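You operate a simulated robot arm through the tools that you are given. There is no shell and no other tool. Be economical: measure what you need, move in short steps, check, and stop when the job is done.

You run a simulated robot arm. Do the job below in one go: nothing can be reset, and whatever is moved stays where it is left.

TASK
Put the teal channel puck from the grey set-down mat on the pass dish.

Only the result counts: the job must be done as asked and must still hold three seconds after the hand-in. Knocking over, shifting, dropping, spilling or breaking anything else fails it.

THE ROBOT
A 6-joint arm with a two-finger parallel gripper, fixed in place. Base frame: the origin is at the foot of the arm, x ahead of it, y to its left, z up; the work surface is at about z = 0.77. Units: m, degrees, N and s.
With the tool pointing down near the work surface it reaches from about 0.26 to 0.68 m from the base axis. Its first joint turns from -66.0 to 66.0 degrees. Payload 2.9 kg.
The TCP is the grasp point between the finger pads, 0.03 m short of the fingertips. In the tool frame z runs along the fingers and y along their closing line. Largest opening 0.11 m; finger width 0.02, thickness 0.01; the body of the gripper, 0.048 by 0.112 m, starts 0.055 m behind the TCP.
Orientation is that of the tool frame in the base frame, as a unit quaternion [x, y, z, w]. With the fingers straight down and closing along the base's y, the tool's x points along the base's -x, its y along +y and its z along -z.

THE INTERFACE
- The arm moves only by the tool arm_command. Its argument "increments" is text: rows parted by semicolons, each of 7 numbers parted by spaces: the shift along the tool's x, y, z in units of 30 mm (1.0 is 30 mm), then the turn, a rotation vector about the tool's x, y, z in units of 6 degrees (1.0 is 6 degrees), then the gripper command, from -1 (shut) to 1 (fully open), values between in proportion. In form: tx ty tz rx ry rz claw; .... A call has 1 to 20 rows; each row shifts and turns the commanded pose from where the row before left it, along the tool's axes as they then stand. A call with a number of a shift or a turn outside -1 to 1 is refused whole. A row lasts 0.2 s, in which the tool goes at most 0.05 m and 8.6 degrees; a call with a longer step from one row to the next is refused whole, and so is a gripper value outside its range. A pose out of reach is approached as far as the arm can. The call stops where the force on the tool passes 40 N (or 10 N more than at its start, if that is more) or the arm is blocked; 0.2 s more then pass. Each finger travels about 0.108 m/s and halts on what it meets, pressing with about 34 N; the grip force reading is that of the motor and also rises with nothing between the fingers. The clock runs only during rows and for 0.2 s after the last one: add rows that do not move to give the fingers time. It gives the time, the measured TCP pose, the force on the tool (base axes), the opening and the grip force at its end, in the units of the frame above (readings bear some noise), and new pictures: "pictures" is both (left out), scene, wrist or none.
- Cameras (640 x 400 px; columns grow to the right, rows downward): "scene" is fixed at [0.0931, 0.468, 1.3625]; the picture's right is [-0.43, -0.90, 0.00], its down [-0.68, 0.32, -0.66] and it looks along [0.59, -0.28, -0.75] (base axes); focal length 323 px, centre (320, 200). "wrist" rides on the gripper at [0.072, 0.017, -0.103] in the tool frame; the picture's right is [-0.23, 0.97, 0.00], its down [-0.76, -0.18, -0.62] and it looks along [-0.61, -0.14, 0.78] (tool axes); focal length 222 px, centre (320, 200). There is no depth. A picture from a camera that has moved, and an enlarged one, comes with that camera's place and axes in the base frame and with its lens.
- close_up(camera, box): a new picture of the part [left, top, right, bottom] of that camera's present view, enlarged. No time passes.
- finish_job(): hands the job in; it is judged then, once.

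Go step by step. Nothing tells you positions but the pictures and the camera data: compare them with the known pose of the tool, close in by small moves and look again before you grip or let go. The budget is 90 turns and 170 pictures, counting those below and the enlarged ones. Unless the task says otherwise, let go and move clear before handing in, and close with one line.

The tools are called after "Call:" as name(argument=value, ...) on one line, values as JSON. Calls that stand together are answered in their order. arm_command: Moves the arm, as the interface text tells. Its arguments: {"type":"object","properties":{"increments":{"type":"string"},"pictures":{"type":"string","enum":["both","scene","wrist","none"]}},"required":["increments"]} The other tools are called the same way: close_up (camera, box) takes an enlarged picture of a part of a camera's view; finish_job () hands the job in.

At the start:

```text
t: 0.0
eef_pos: [0.4254, 0.1706, 1.0678]
tcp_rot: [0.0, 1.0, 0.0, -0.001]
contact_force: [0.3, 0.2, -0.5]
opening: 0.1098
grip_force: 0.0
```

scene: 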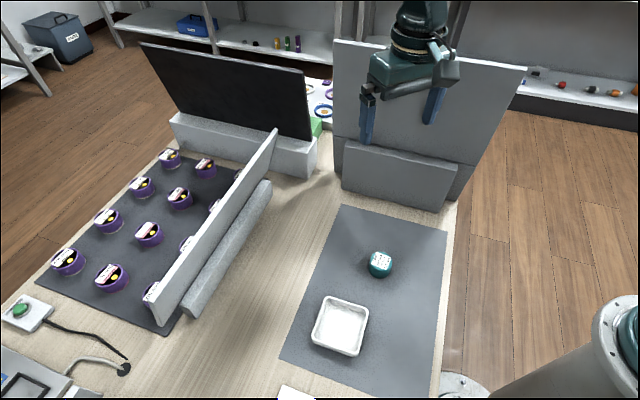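
wrist: 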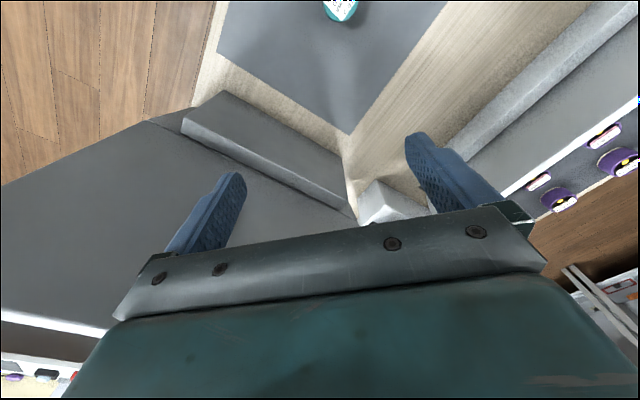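

I see a teal puck on the grey mat near (0.34, 0.22) and a white dish near (0.27, 0.34). I'll look closer before moving.

Call:
close_up(camera="scene", box=[270, 220, 450, 400])

Call:
close_up(camera="scene", box=[0, 280, 160, 400])

Call:
close_up(camera="scene", box=[260, 60, 360, 160])

```text
2.22 times, centred on (360, 310) of scene
camera zoom: at [0.0931, 0.468, 1.3625], right [-0.43, -0.9, 0.0], down [-0.68, 0.32, -0.66], along [0.59, -0.28, -0.75], focal length 718 px, centre (231, -44)
```

zoom: 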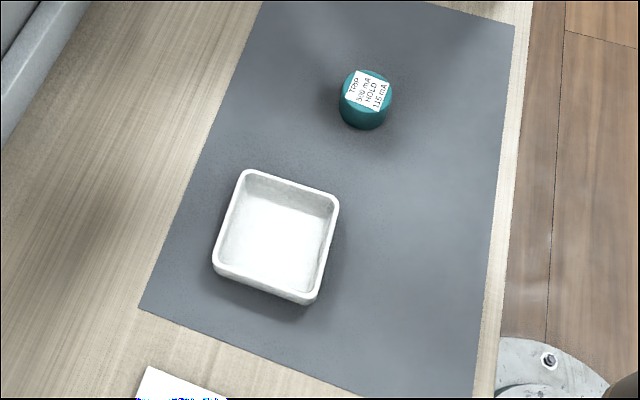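

```text
3.33 times, centred on (80, 340) of scene
camera zoom: at [0.0931, 0.468, 1.3625], right [-0.43, -0.9, 0.0], down [-0.68, 0.32, -0.66], along [0.59, -0.28, -0.75], focal length 1076 px, centre (1120, -267)
```

zoom: 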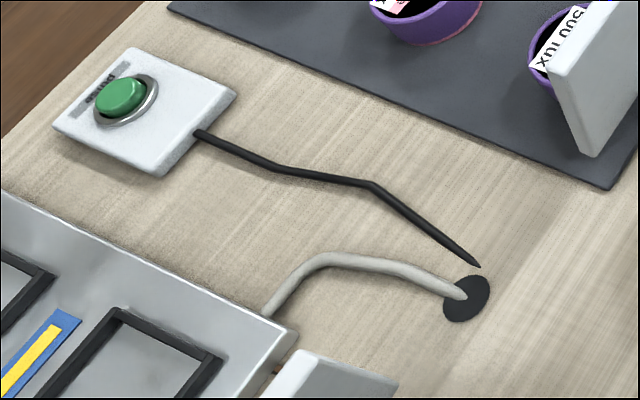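

```text
4.00 times, centred on (310, 110) of scene
camera zoom: at [0.0931, 0.468, 1.3625], right [-0.43, -0.9, 0.0], down [-0.68, 0.32, -0.66], along [0.59, -0.28, -0.75], focal length 1292 px, centre (360, 560)
```

zoom: 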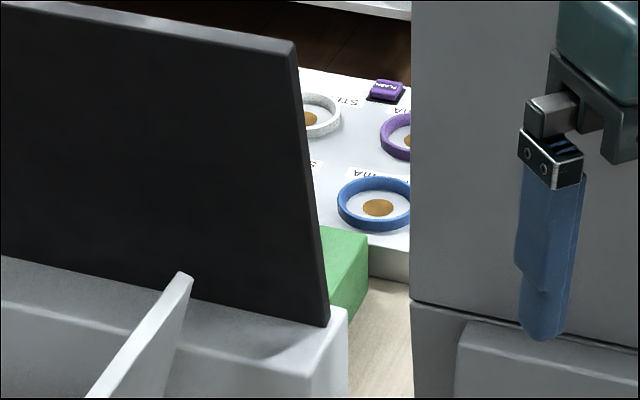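

The puck has a label, and there are more coloured dishes behind the panels, so I need to find which one is the pass dish. I'll read the label, then raise the arm to look around.

Call:
close_up(camera="scene", box=[360, 244, 400, 284])

Call:
arm_command(increments="0 0 -1 0 0 0 1;0 0 -1 0 0 0 1;0 0 -1 0 0 0 1;0 0 -1 0 0 0 1;0 0 -1 0 0 0 1;0 0 0 0 0 0 1")

```text
10.00 times, centred on (380, 264) of scene
camera zoom: at [0.0931, 0.468, 1.3625], right [-0.43, -0.9, 0.0], down [-0.68, 0.32, -0.66], along [0.59, -0.28, -0.75], focal length 3229 px, centre (-280, -440)
```

zoom: 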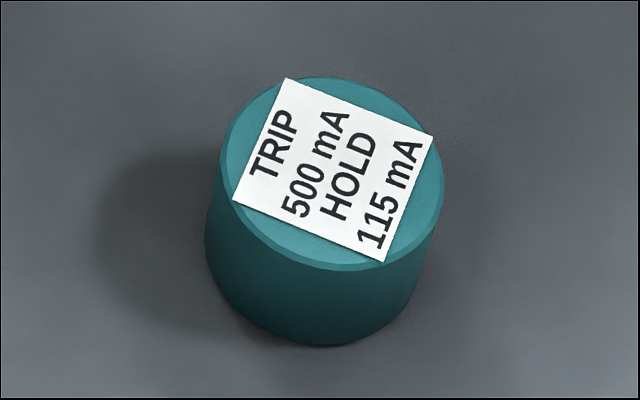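

```text
t: 1.4
eef_pos: [0.424, 0.1673, 1.2194]
tcp_rot: [0.0, 1.0, 0.0, 0.0]
contact_force: [0.0, 0.6, -0.2]
opening: 0.11
grip_force: 0.0
camera wrist: at [0.3512, 0.184, 1.3208], right [0.23, 0.97, 0.0], down [0.76, -0.18, 0.62], along [0.61, -0.14, -0.78], focal length 222 px, centre (320, 200)
```

scene: 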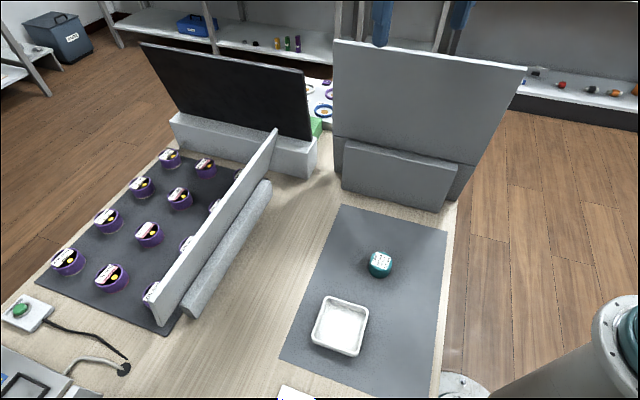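
wrist: 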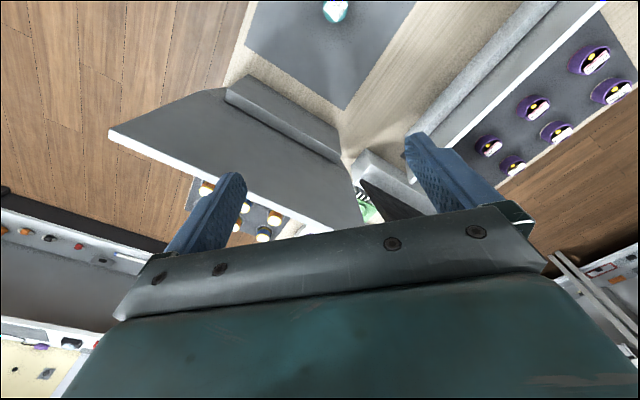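

I need a view of the area to the left of and nearer the base. I'll yaw the tool 90° so the wrist camera looks toward +y.

Call:
arm_command(increments="0 0 0 0 0 -1 1;0 0 0 0 0 -1 1;0 0 0 0 0 -1 1;0 0 0 0 0 -1 1;0 0 0 0 0 -1 1;0 0 0 0 0 -1 1;0 0 0 0 0 -1 1;0 0 0 0 0 -1 1;0 0 0 0 0 -1 1;0 0 0 0 0 -1 1;0 0 0 0 0 -1 1;0 0 0 0 0 -1 1;0 0 0 0 0 -1 1;0 0 0 0 0 -1 1;0 0 0 0 0 -1 1;0 0 0 0 0 0 1", pictures="wrist")

```text
t: 4.8
eef_pos: [0.4254, 0.168, 1.2179]
tcp_rot: [0.708, -0.707, 0.0, 0.0]
contact_force: [-1.0, -0.2, 0.3]
opening: 0.11
grip_force: 0.1
camera wrist: at [0.4083, 0.096, 1.3201], right [-0.97, 0.23, 0.0], down [0.18, 0.76, 0.62], along [0.14, 0.61, -0.78], focal length 222 px, centre (320, 200)
```

wrist: 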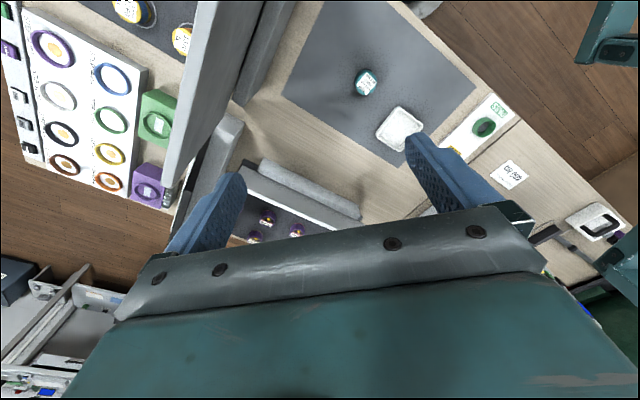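

More stations appear now: a strip with a green dish on the right. I'll enlarge them.

Call:
close_up(camera="wrist", box=[360, 80, 540, 200])

Call:
close_up(camera="wrist", box=[0, 0, 210, 210])

Call:
close_up(camera="wrist", box=[480, 140, 640, 280])

```text
3.33 times, centred on (450, 140) of wrist
camera zoom: at [0.4083, 0.096, 1.3201], right [-0.97, 0.23, 0.0], down [0.18, 0.76, 0.62], along [0.14, 0.61, -0.78], focal length 740 px, centre (-113, 400)
```

zoom: 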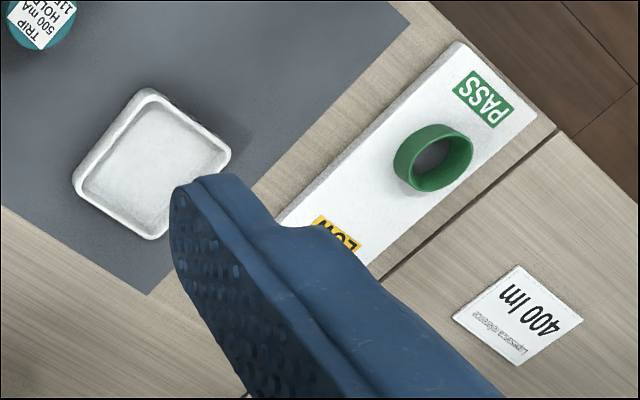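

```text
1.90 times, centred on (105, 105) of wrist
camera zoom: at [0.4083, 0.096, 1.3201], right [-0.97, 0.23, 0.0], down [0.18, 0.76, 0.62], along [0.14, 0.61, -0.78], focal length 423 px, centre (730, 381)
```

zoom: 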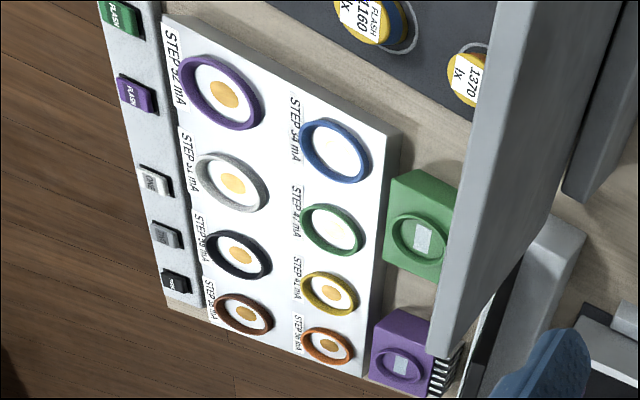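

```text
2.86 times, centred on (560, 210) of wrist
camera zoom: at [0.4083, 0.096, 1.3201], right [-0.97, 0.23, 0.0], down [0.18, 0.76, 0.62], along [0.14, 0.61, -0.78], focal length 635 px, centre (-366, 171)
```

zoom: 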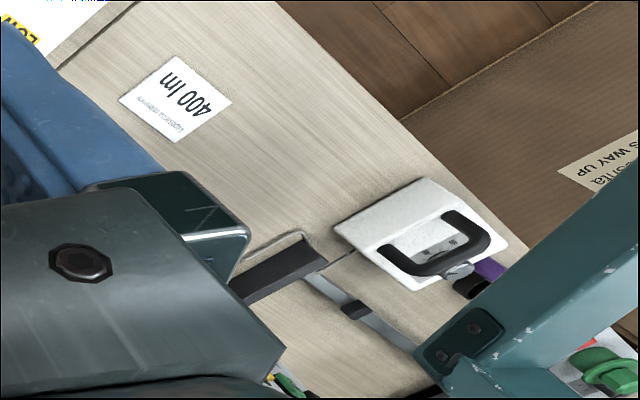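

The green ring on the strip marked PASS, around (0.066, 0.38), looks like the pass dish; there is also a LOW end hidden by the finger. I'll move over for a clearer view.

Call:
arm_command(increments="0 1 0 0 0 0 1;0 1 0 0 0 0 1;0 1 0 0 0 0 1;0 1 0 0 0 0 1;0 1 0 0 0 0 1;0 1 0 0 0 0 1;0 0 0 0 0 0 1", pictures="wrist")

```text
t: 6.4
eef_pos: [0.2443, 0.169, 1.2168]
tcp_rot: [-0.707, 0.707, -0.001, 0.0]
contact_force: [-0.2, 0.6, 0.4]
opening: 0.11
grip_force: 0.0
camera wrist: at [0.2267, 0.096, 1.3193], right [-0.97, 0.23, 0.0], down [0.18, 0.76, 0.62], along [0.14, 0.61, -0.78], focal length 222 px, centre (320, 200)
```

wrist: 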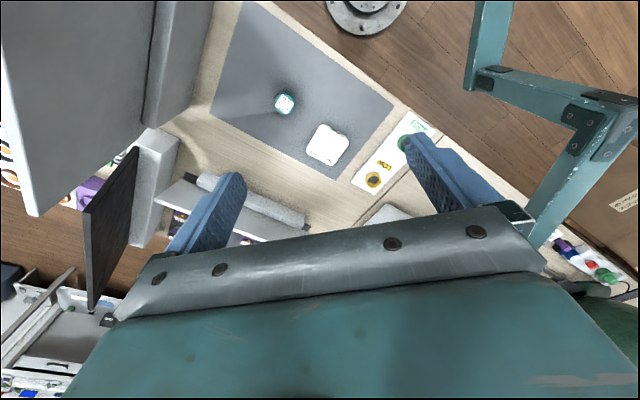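

Call:
close_up(camera="wrist", box=[340, 100, 450, 200])

Call:
close_up(camera="wrist", box=[530, 170, 640, 300])

```text
4.00 times, centred on (395, 150) of wrist
camera zoom: at [0.2267, 0.096, 1.3193], right [-0.97, 0.23, 0.0], down [0.18, 0.76, 0.62], along [0.14, 0.61, -0.78], focal length 888 px, centre (20, 400)
```

zoom: 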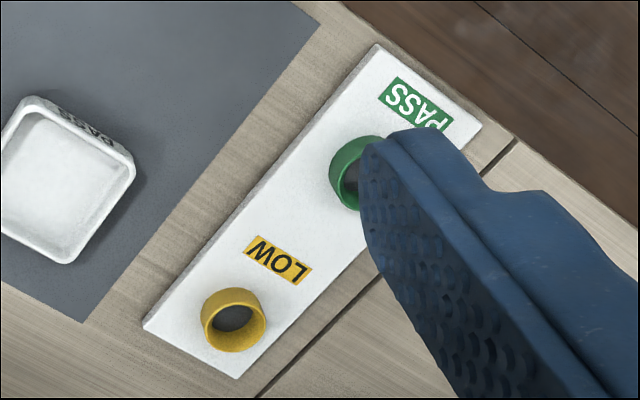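

```text
3.08 times, centred on (585, 235) of wrist
camera zoom: at [0.2267, 0.096, 1.3193], right [-0.97, 0.23, 0.0], down [0.18, 0.76, 0.62], along [0.14, 0.61, -0.78], focal length 684 px, centre (-495, 92)
```

zoom: 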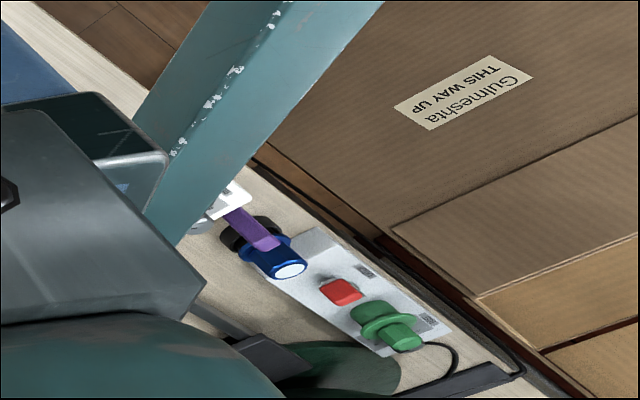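

The white dish on the mat has writing on its side; let me read it.

Call:
close_up(camera="wrist", box=[305, 115, 355, 170])

Call:
close_up(camera="wrist", box=[270, 85, 300, 120])

```text
7.27 times, centred on (330, 142) of wrist
camera zoom: at [0.2267, 0.096, 1.3193], right [-0.97, 0.23, 0.0], down [0.18, 0.76, 0.62], along [0.14, 0.61, -0.78], focal length 1615 px, centre (247, 618)
```

zoom: 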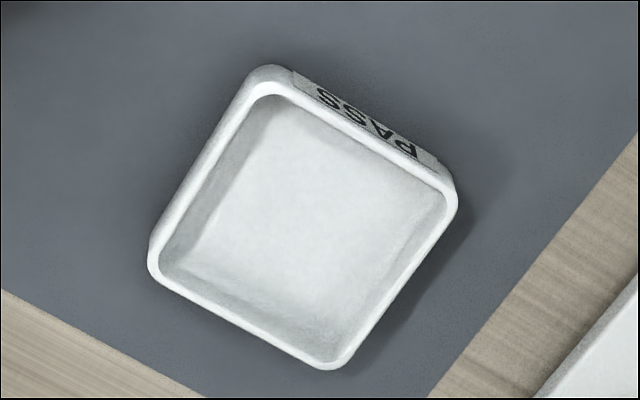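

```text
11.43 times, centred on (285, 102) of wrist
camera zoom: at [0.2267, 0.096, 1.3193], right [-0.97, 0.23, 0.0], down [0.18, 0.76, 0.62], along [0.14, 0.61, -0.78], focal length 2538 px, centre (720, 1314)
```

zoom: 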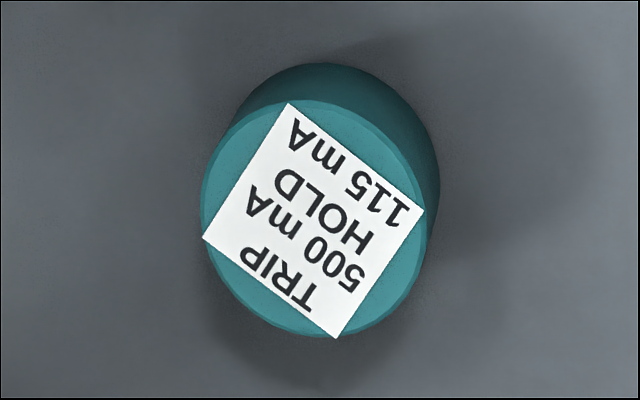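

The white dish on the mat carries a PASS label, so it is the pass dish, at about (0.264, 0.344); its diagonals run along base x/y. The puck is at about (0.3355, 0.2177), 44 mm wide. I'll go above the puck with the fingers closing along x.

Call:
arm_command(increments="-0.405 -0.76 0 0 0 0 1;-0.405 -0.76 0 0 0 0 1;-0.405 -0.76 0 0 0 0 1;-0.405 -0.76 0 0 0 0 1;0 0 1 0 0 0 1;0 0 1 0 0 0 1;0 0 1 0 0 0 1;0 0 1 0 0 0 1;0 0 1 0 0 0 1;0 0 1 0 0 0 1;0 0 1 0 0 0 1;0 0 1 0 0 0 1;0 0 1 0 0 0 1;0 0 1 0 0 0 1;0 0 0.8 0 0 0 1;0 0 0 0 0 0 1")

```text
t: 9.8
eef_pos: [0.3364, 0.2173, 0.8931]
tcp_rot: [0.707, -0.707, 0.001, 0.0]
contact_force: [0.7, 0.4, -0.5]
opening: 0.1099
grip_force: 0.0
camera wrist: at [0.3195, 0.1441, 0.9955], right [-0.97, 0.23, 0.0], down [0.18, 0.76, 0.62], along [0.14, 0.61, -0.78], focal length 222 px, centre (320, 200)
```

scene: 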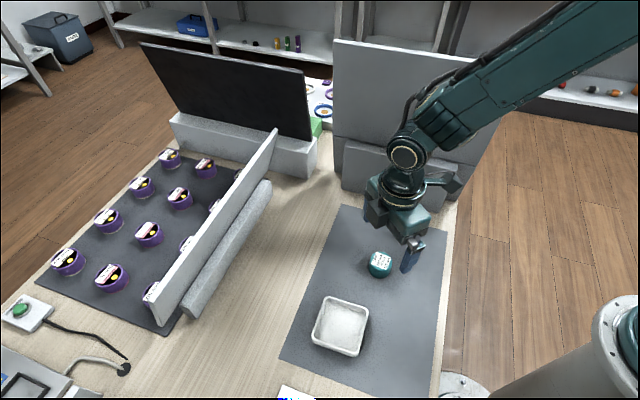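
wrist: 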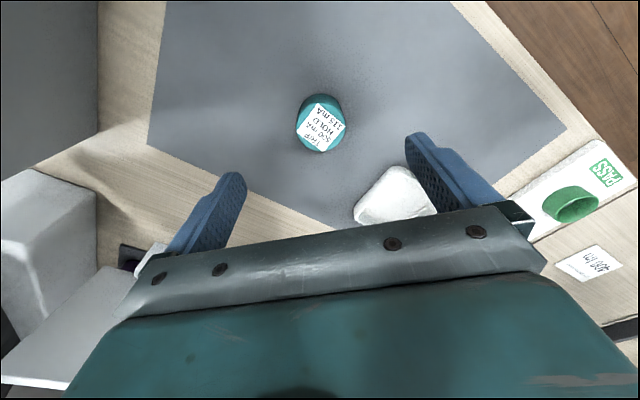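

Call:
close_up(camera="wrist", box=[280, 85, 360, 165])

Call:
close_up(camera="wrist", box=[330, 140, 460, 240])

```text
5.00 times, centred on (320, 125) of wrist
camera zoom: at [0.3195, 0.1441, 0.9955], right [-0.97, 0.23, 0.0], down [0.18, 0.76, 0.62], along [0.14, 0.61, -0.78], focal length 1111 px, centre (320, 575)
```

zoom: 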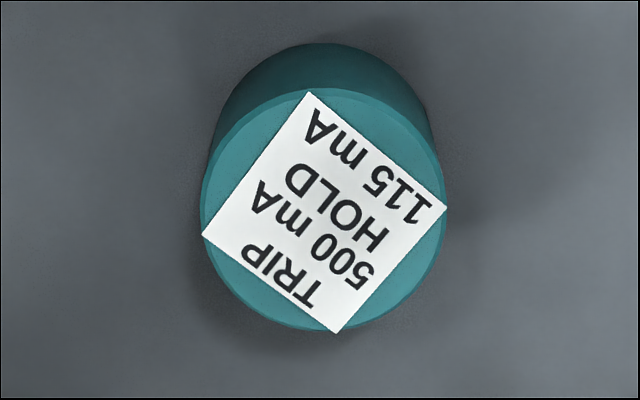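

```text
4.00 times, centred on (395, 190) of wrist
camera zoom: at [0.3195, 0.1441, 0.9955], right [-0.97, 0.23, 0.0], down [0.18, 0.76, 0.62], along [0.14, 0.61, -0.78], focal length 888 px, centre (20, 240)
```

zoom: 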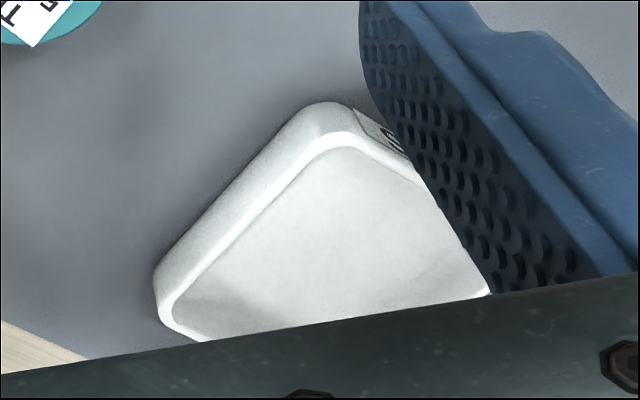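

The puck centre is confirmed near (0.335, 0.217), right under the TCP. I'll descend to fingertip height about 8–10 mm above the mat and close.

Call:
arm_command(increments="0 0.04 0.7 0 0 0 1;0 0 0.7 0 0 0 1;0 0 0.7 0 0 0 1;0 0 0.63 0 0 0 1;0 0 0 0 0 0 1")

```text
t: 11.0
eef_pos: [0.336, 0.2172, 0.8122]
tcp_rot: [0.707, -0.707, 0.001, 0.0]
contact_force: [0.8, -0.4, -0.2]
opening: 0.1101
grip_force: 0.0
camera wrist: at [0.3188, 0.145, 0.9139], right [-0.97, 0.23, 0.0], down [0.18, 0.76, 0.62], along [0.14, 0.61, -0.78], focal length 222 px, centre (320, 200)
```

scene: 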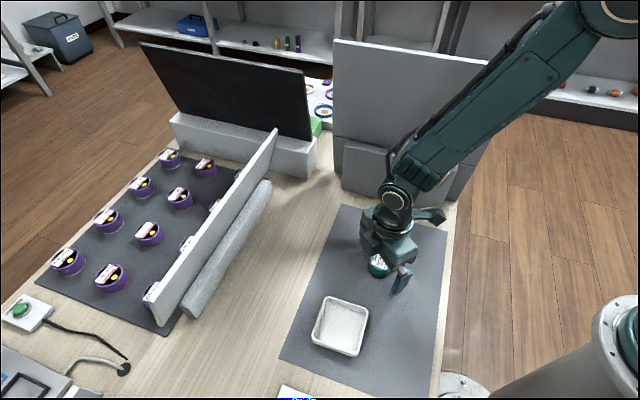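
wrist: 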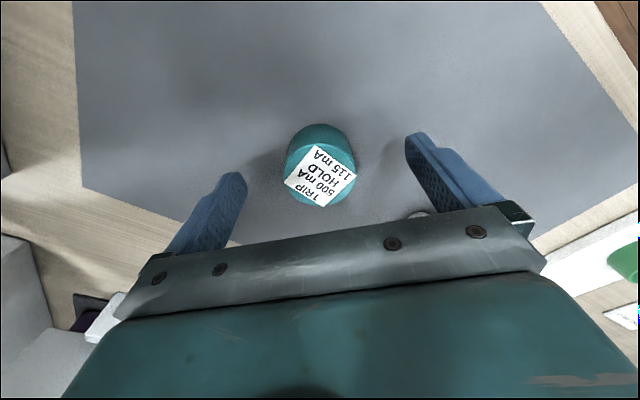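

The puck sits between the fingers; closing and lifting slightly.

Call:
arm_command(increments="0 0 0 0 0 0 -1;0 0 0 0 0 0 -1;0 0 0 0 0 0 -1;0 0 0 0 0 0 -1;0 0 -0.5 0 0 0 -1;0 0 -0.5 0 0 0 -1;0 0 0 0 0 0 -1")

```text
t: 12.6
eef_pos: [0.3366, 0.2175, 0.8424]
tcp_rot: [-0.707, 0.707, -0.001, 0.001]
contact_force: [0.7, 0.5, -0.9]
opening: 0.0427
grip_force: 33.8
camera wrist: at [0.3182, 0.145, 0.9438], right [-0.97, 0.23, 0.0], down [0.18, 0.76, 0.62], along [0.14, 0.61, -0.78], focal length 222 px, centre (320, 200)
```

scene: 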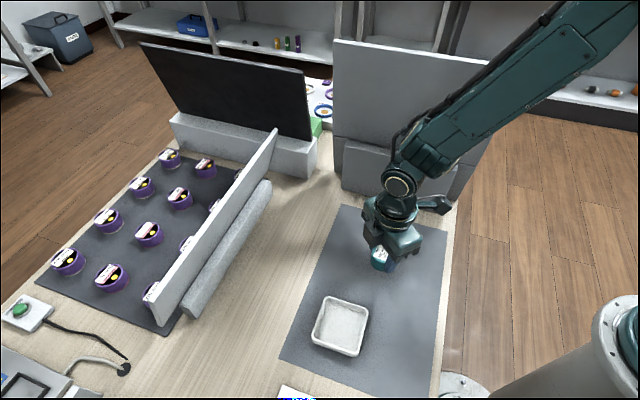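
wrist: 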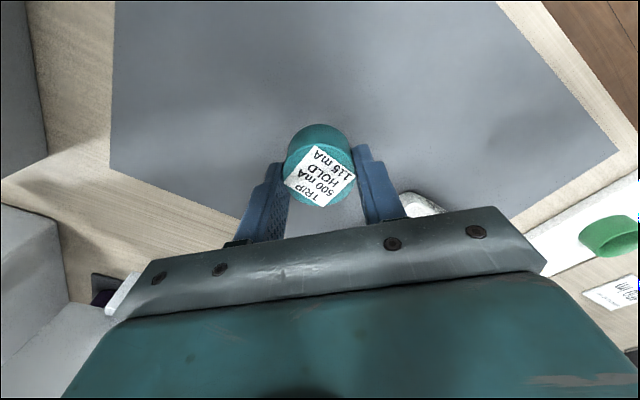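

Puck is held (opening 0.0427). I'll lift to about 0.88 and go above the dish.

Call:
arm_command(increments="0 0 -0.7 0 0 0 -1;0 0 -0.7 0 0 0 -1;-0.7 0.4 0 0 0 0 -1;-0.7 0.4 0 0 0 0 -1;-0.7 0.4 0 0 0 0 -1;-0.7 0.4 0 0 0 0 -1;-0.7 0.4 0 0 0 0 -1;-0.72 0.42 0 0 0 0 -1;0 0 0 0 0 0 -1")

Call:
close_up(camera="wrist", box=[220, 80, 460, 240])

Call:
close_up(camera="scene", box=[270, 240, 430, 380])

```text
t: 14.6
eef_pos: [0.2635, 0.3445, 0.884]
tcp_rot: [-0.707, 0.707, 0.0, 0.0]
contact_force: [0.1, 0.4, -0.5]
opening: 0.0423
grip_force: 33.9
camera wrist: at [0.2462, 0.2723, 0.9866], right [-0.97, 0.23, 0.0], down [0.18, 0.76, 0.62], along [0.14, 0.61, -0.78], focal length 222 px, centre (320, 200)
```

scene: 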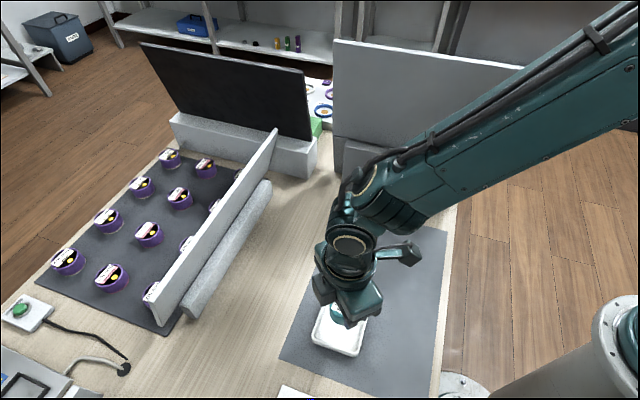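
wrist: 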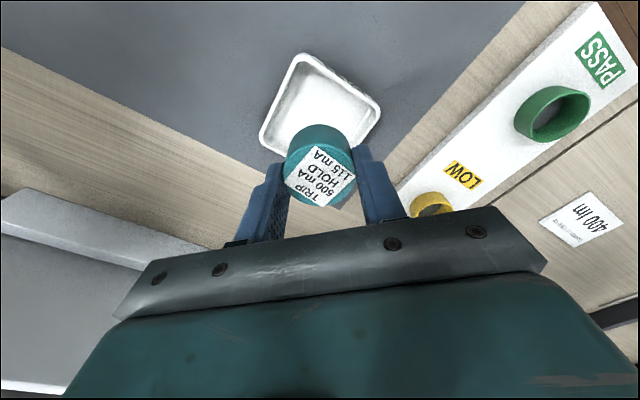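

```text
2.50 times, centred on (340, 160) of wrist
camera zoom: at [0.2462, 0.2723, 0.9866], right [-0.97, 0.23, 0.0], down [0.18, 0.76, 0.62], along [0.14, 0.61, -0.78], focal length 555 px, centre (270, 300)
```

zoom: 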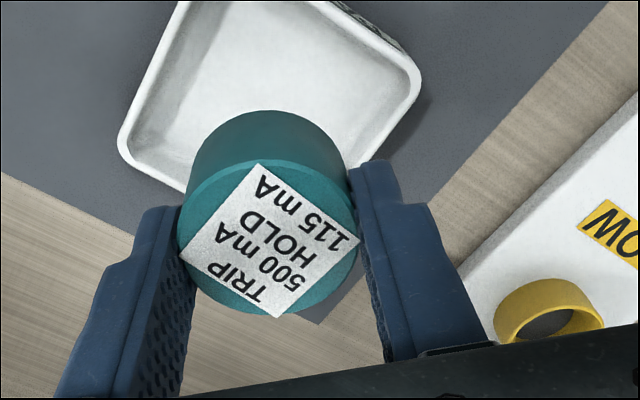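

```text
2.86 times, centred on (350, 310) of scene
camera zoom: at [0.0931, 0.468, 1.3625], right [-0.43, -0.9, 0.0], down [-0.68, 0.32, -0.66], along [0.59, -0.28, -0.75], focal length 923 px, centre (234, -114)
```

zoom: 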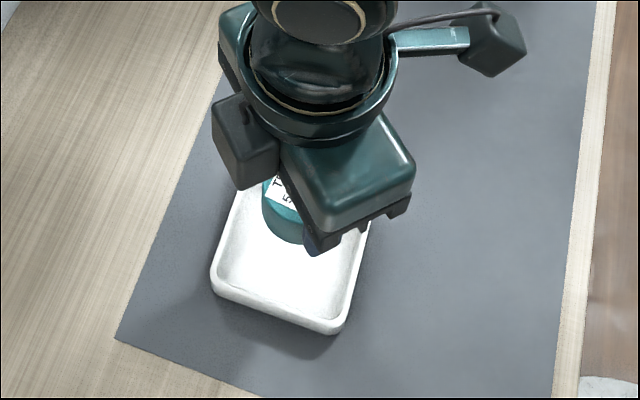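

Dish centre computes to (0.265, 0.346), practically under the puck. Descending to just above the dish and checking.

Call:
arm_command(increments="-0.05 -0.05 0.6 0 0 0 -1;0 0 0.6 0 0 0 -1;0 0 0.5 0 0 0 -1;0 0 0 0 0 0 -1")

Call:
close_up(camera="wrist", box=[220, 80, 460, 240])

Call:
close_up(camera="scene", box=[290, 270, 390, 370])

```text
t: 15.6
eef_pos: [0.2638, 0.3459, 0.8325]
tcp_rot: [-0.707, 0.707, 0.0, 0.0]
contact_force: [0.1, -0.1, -1.0]
opening: 0.0425
grip_force: 33.9
camera wrist: at [0.2457, 0.2727, 0.934], right [-0.97, 0.23, 0.0], down [0.18, 0.76, 0.62], along [0.14, 0.61, -0.78], focal length 222 px, centre (320, 200)
```

scene: 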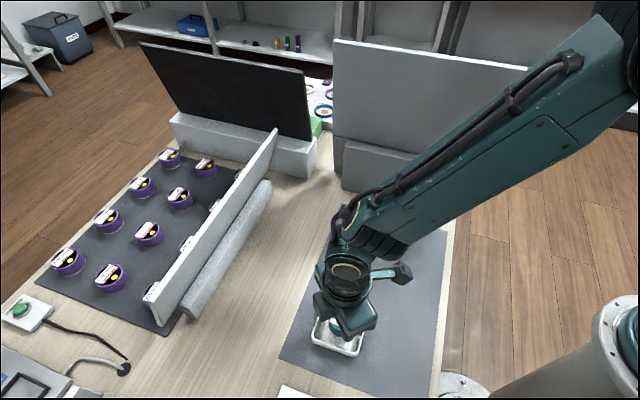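
wrist: 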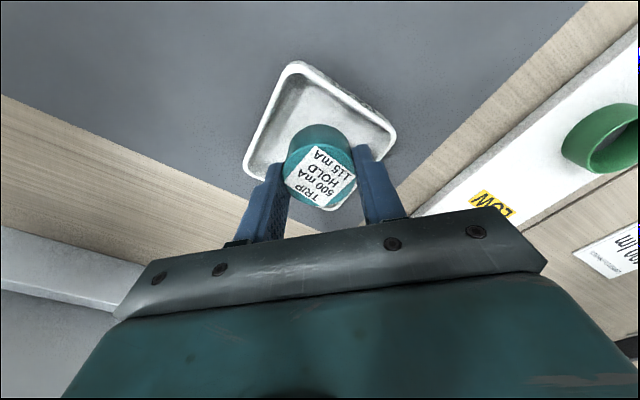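

```text
2.50 times, centred on (340, 160) of wrist
camera zoom: at [0.2457, 0.2727, 0.934], right [-0.97, 0.23, 0.0], down [0.18, 0.76, 0.62], along [0.14, 0.61, -0.78], focal length 555 px, centre (270, 300)
```

zoom: 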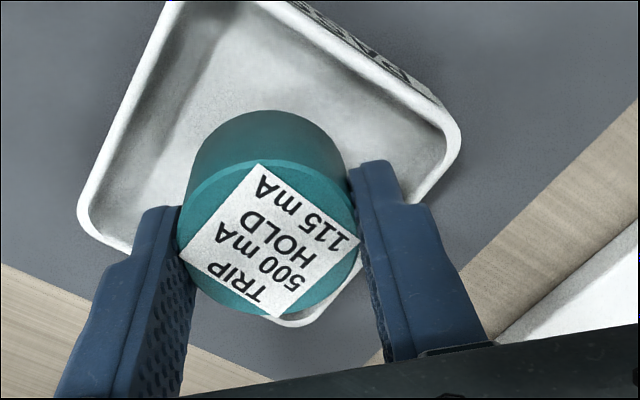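

```text
4.00 times, centred on (340, 320) of scene
camera zoom: at [0.0931, 0.468, 1.3625], right [-0.43, -0.9, 0.0], down [-0.68, 0.32, -0.66], along [0.59, -0.28, -0.75], focal length 1292 px, centre (240, -280)
```

zoom: 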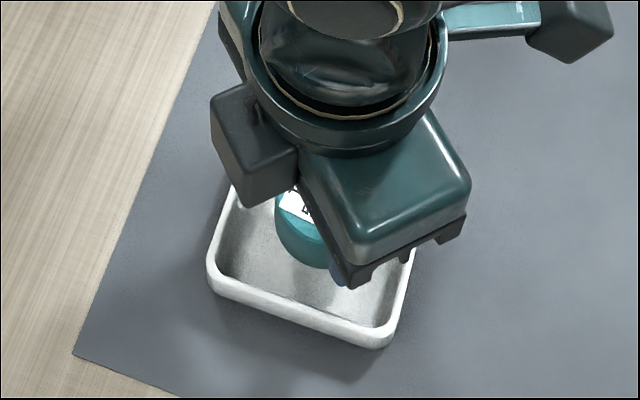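

Centred well. Lowering slowly toward the dish floor.

Call:
arm_command(increments="0 0 0.15 0 0 0 -1;0 0 0.15 0 0 0 -1;0 0 0.12 0 0 0 -1;0 0 0 0 0 0 -1", pictures="none")

```text
t: 16.6
eef_pos: [0.2637, 0.3458, 0.8201]
tcp_rot: [0.707, -0.707, 0.0, 0.0]
contact_force: [-0.3, 0.5, -1.0]
opening: 0.0427
grip_force: 33.7
```

Call:
arm_command(increments="0 0 0.05 0 0 0 -1;0 0 0.05 0 0 0 -1;0 0 0 0 0 0 -1", pictures="none")

```text
t: 17.4
eef_pos: [0.2625, 0.3449, 0.8187]
tcp_rot: [-0.707, 0.707, 0.0, 0.0]
contact_force: [0.2, -0.1, -1.2]
opening: 0.0426
grip_force: 33.9
```

No contact felt yet; a little lower.

Call:
arm_command(increments="0 0 0.05 0 0 0 -1;0 0 0 0 0 0 -1", pictures="wrist")

```text
t: 18.0
eef_pos: [0.264, 0.3456, 0.8154]
tcp_rot: [-0.707, 0.707, 0.001, 0.001]
contact_force: [-3.4, -1.9, 17.4]
opening: 0.0422
grip_force: 34.1
camera wrist: at [0.2464, 0.2728, 0.9186], right [-0.97, 0.23, 0.0], down [0.18, 0.76, 0.62], along [0.14, 0.61, -0.78], focal length 222 px, centre (320, 200)
```

wrist: 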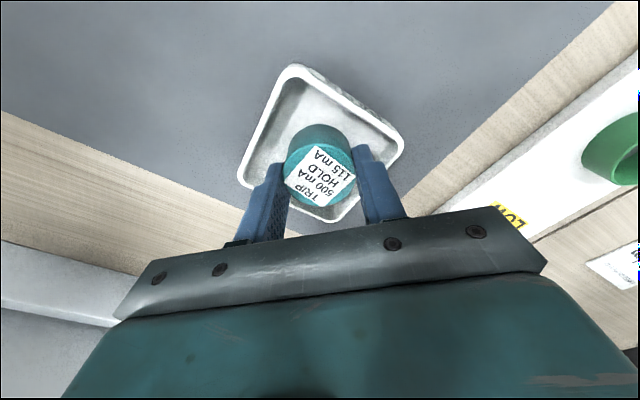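

The puck is resting on the dish floor (17 N). I'll ease up slightly, open the fingers to about 56 mm, and rise straight.

Call:
arm_command(increments="0 0 -0.03 0 0 0 -1;0 0 0 0 0 0 -0.1;0 0 0 0 0 0 0.02;0 0 0 0 0 0 0.02;0 0 -0.3 0 0 0 0.02;0 0 -0.7 0 0 0 0.02;0 0 -1 0 0 0 0.02;0 0 -1 0 0 0 0.02;0 0 -1 0 0 0 0.02;0 0 0 0 0 0 0.02")

Call:
close_up(camera="wrist", box=[220, 40, 440, 180])

Call:
close_up(camera="scene", box=[290, 270, 390, 370])

```text
t: 20.2
eef_pos: [0.2633, 0.3444, 0.9375]
tcp_rot: [-0.707, 0.707, 0.0, 0.0]
contact_force: [0.0, 0.1, 0.3]
opening: 0.0561
grip_force: 0.1
camera wrist: at [0.2463, 0.2729, 1.0401], right [-0.97, 0.23, 0.0], down [0.18, 0.76, 0.62], along [0.14, 0.61, -0.78], focal length 222 px, centre (320, 200)
```

scene: 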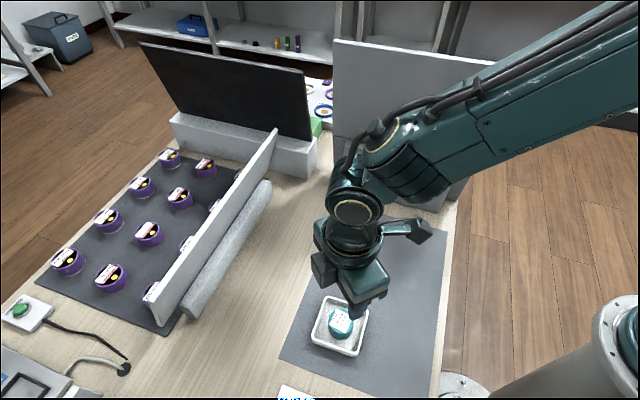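
wrist: 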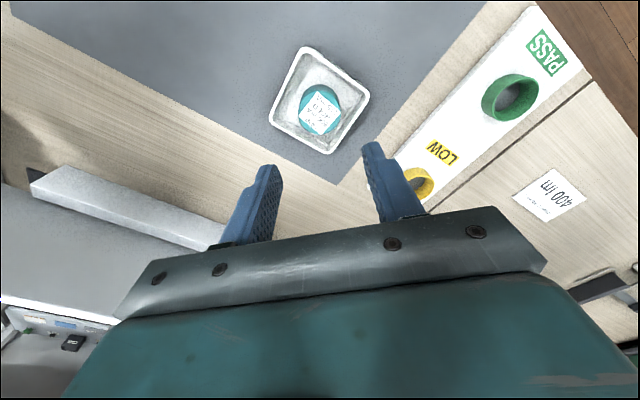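

```text
2.86 times, centred on (330, 110) of wrist
camera zoom: at [0.2463, 0.2729, 1.0401], right [-0.97, 0.23, 0.0], down [0.18, 0.76, 0.62], along [0.14, 0.61, -0.78], focal length 635 px, centre (291, 457)
```

zoom: 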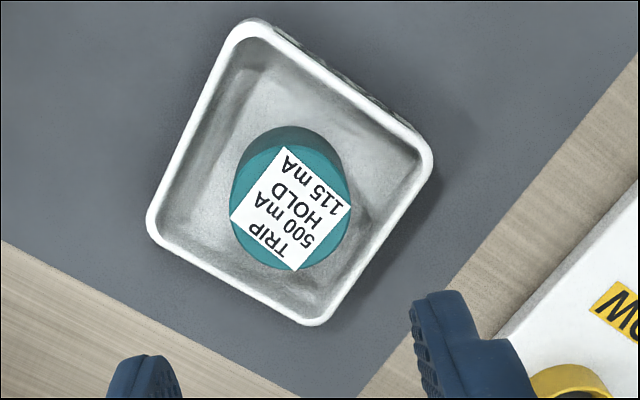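

```text
4.00 times, centred on (340, 320) of scene
camera zoom: at [0.0931, 0.468, 1.3625], right [-0.43, -0.9, 0.0], down [-0.68, 0.32, -0.66], along [0.59, -0.28, -0.75], focal length 1292 px, centre (240, -280)
```

zoom: 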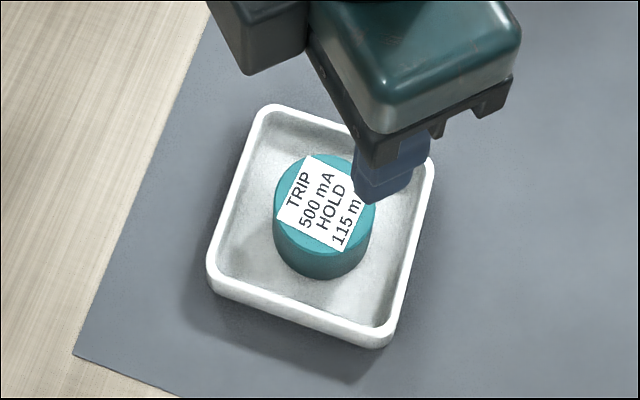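

The puck lies flat in the middle of the white PASS dish, the dish has not moved, and the gripper is clear above it. I'm handing in.

Call:
finish_job()

```text
The job is handed in.
```

The teal channel puck is now in the white dish labelled PASS on the grey mat, lying flat near its centre, and the job is handed in.
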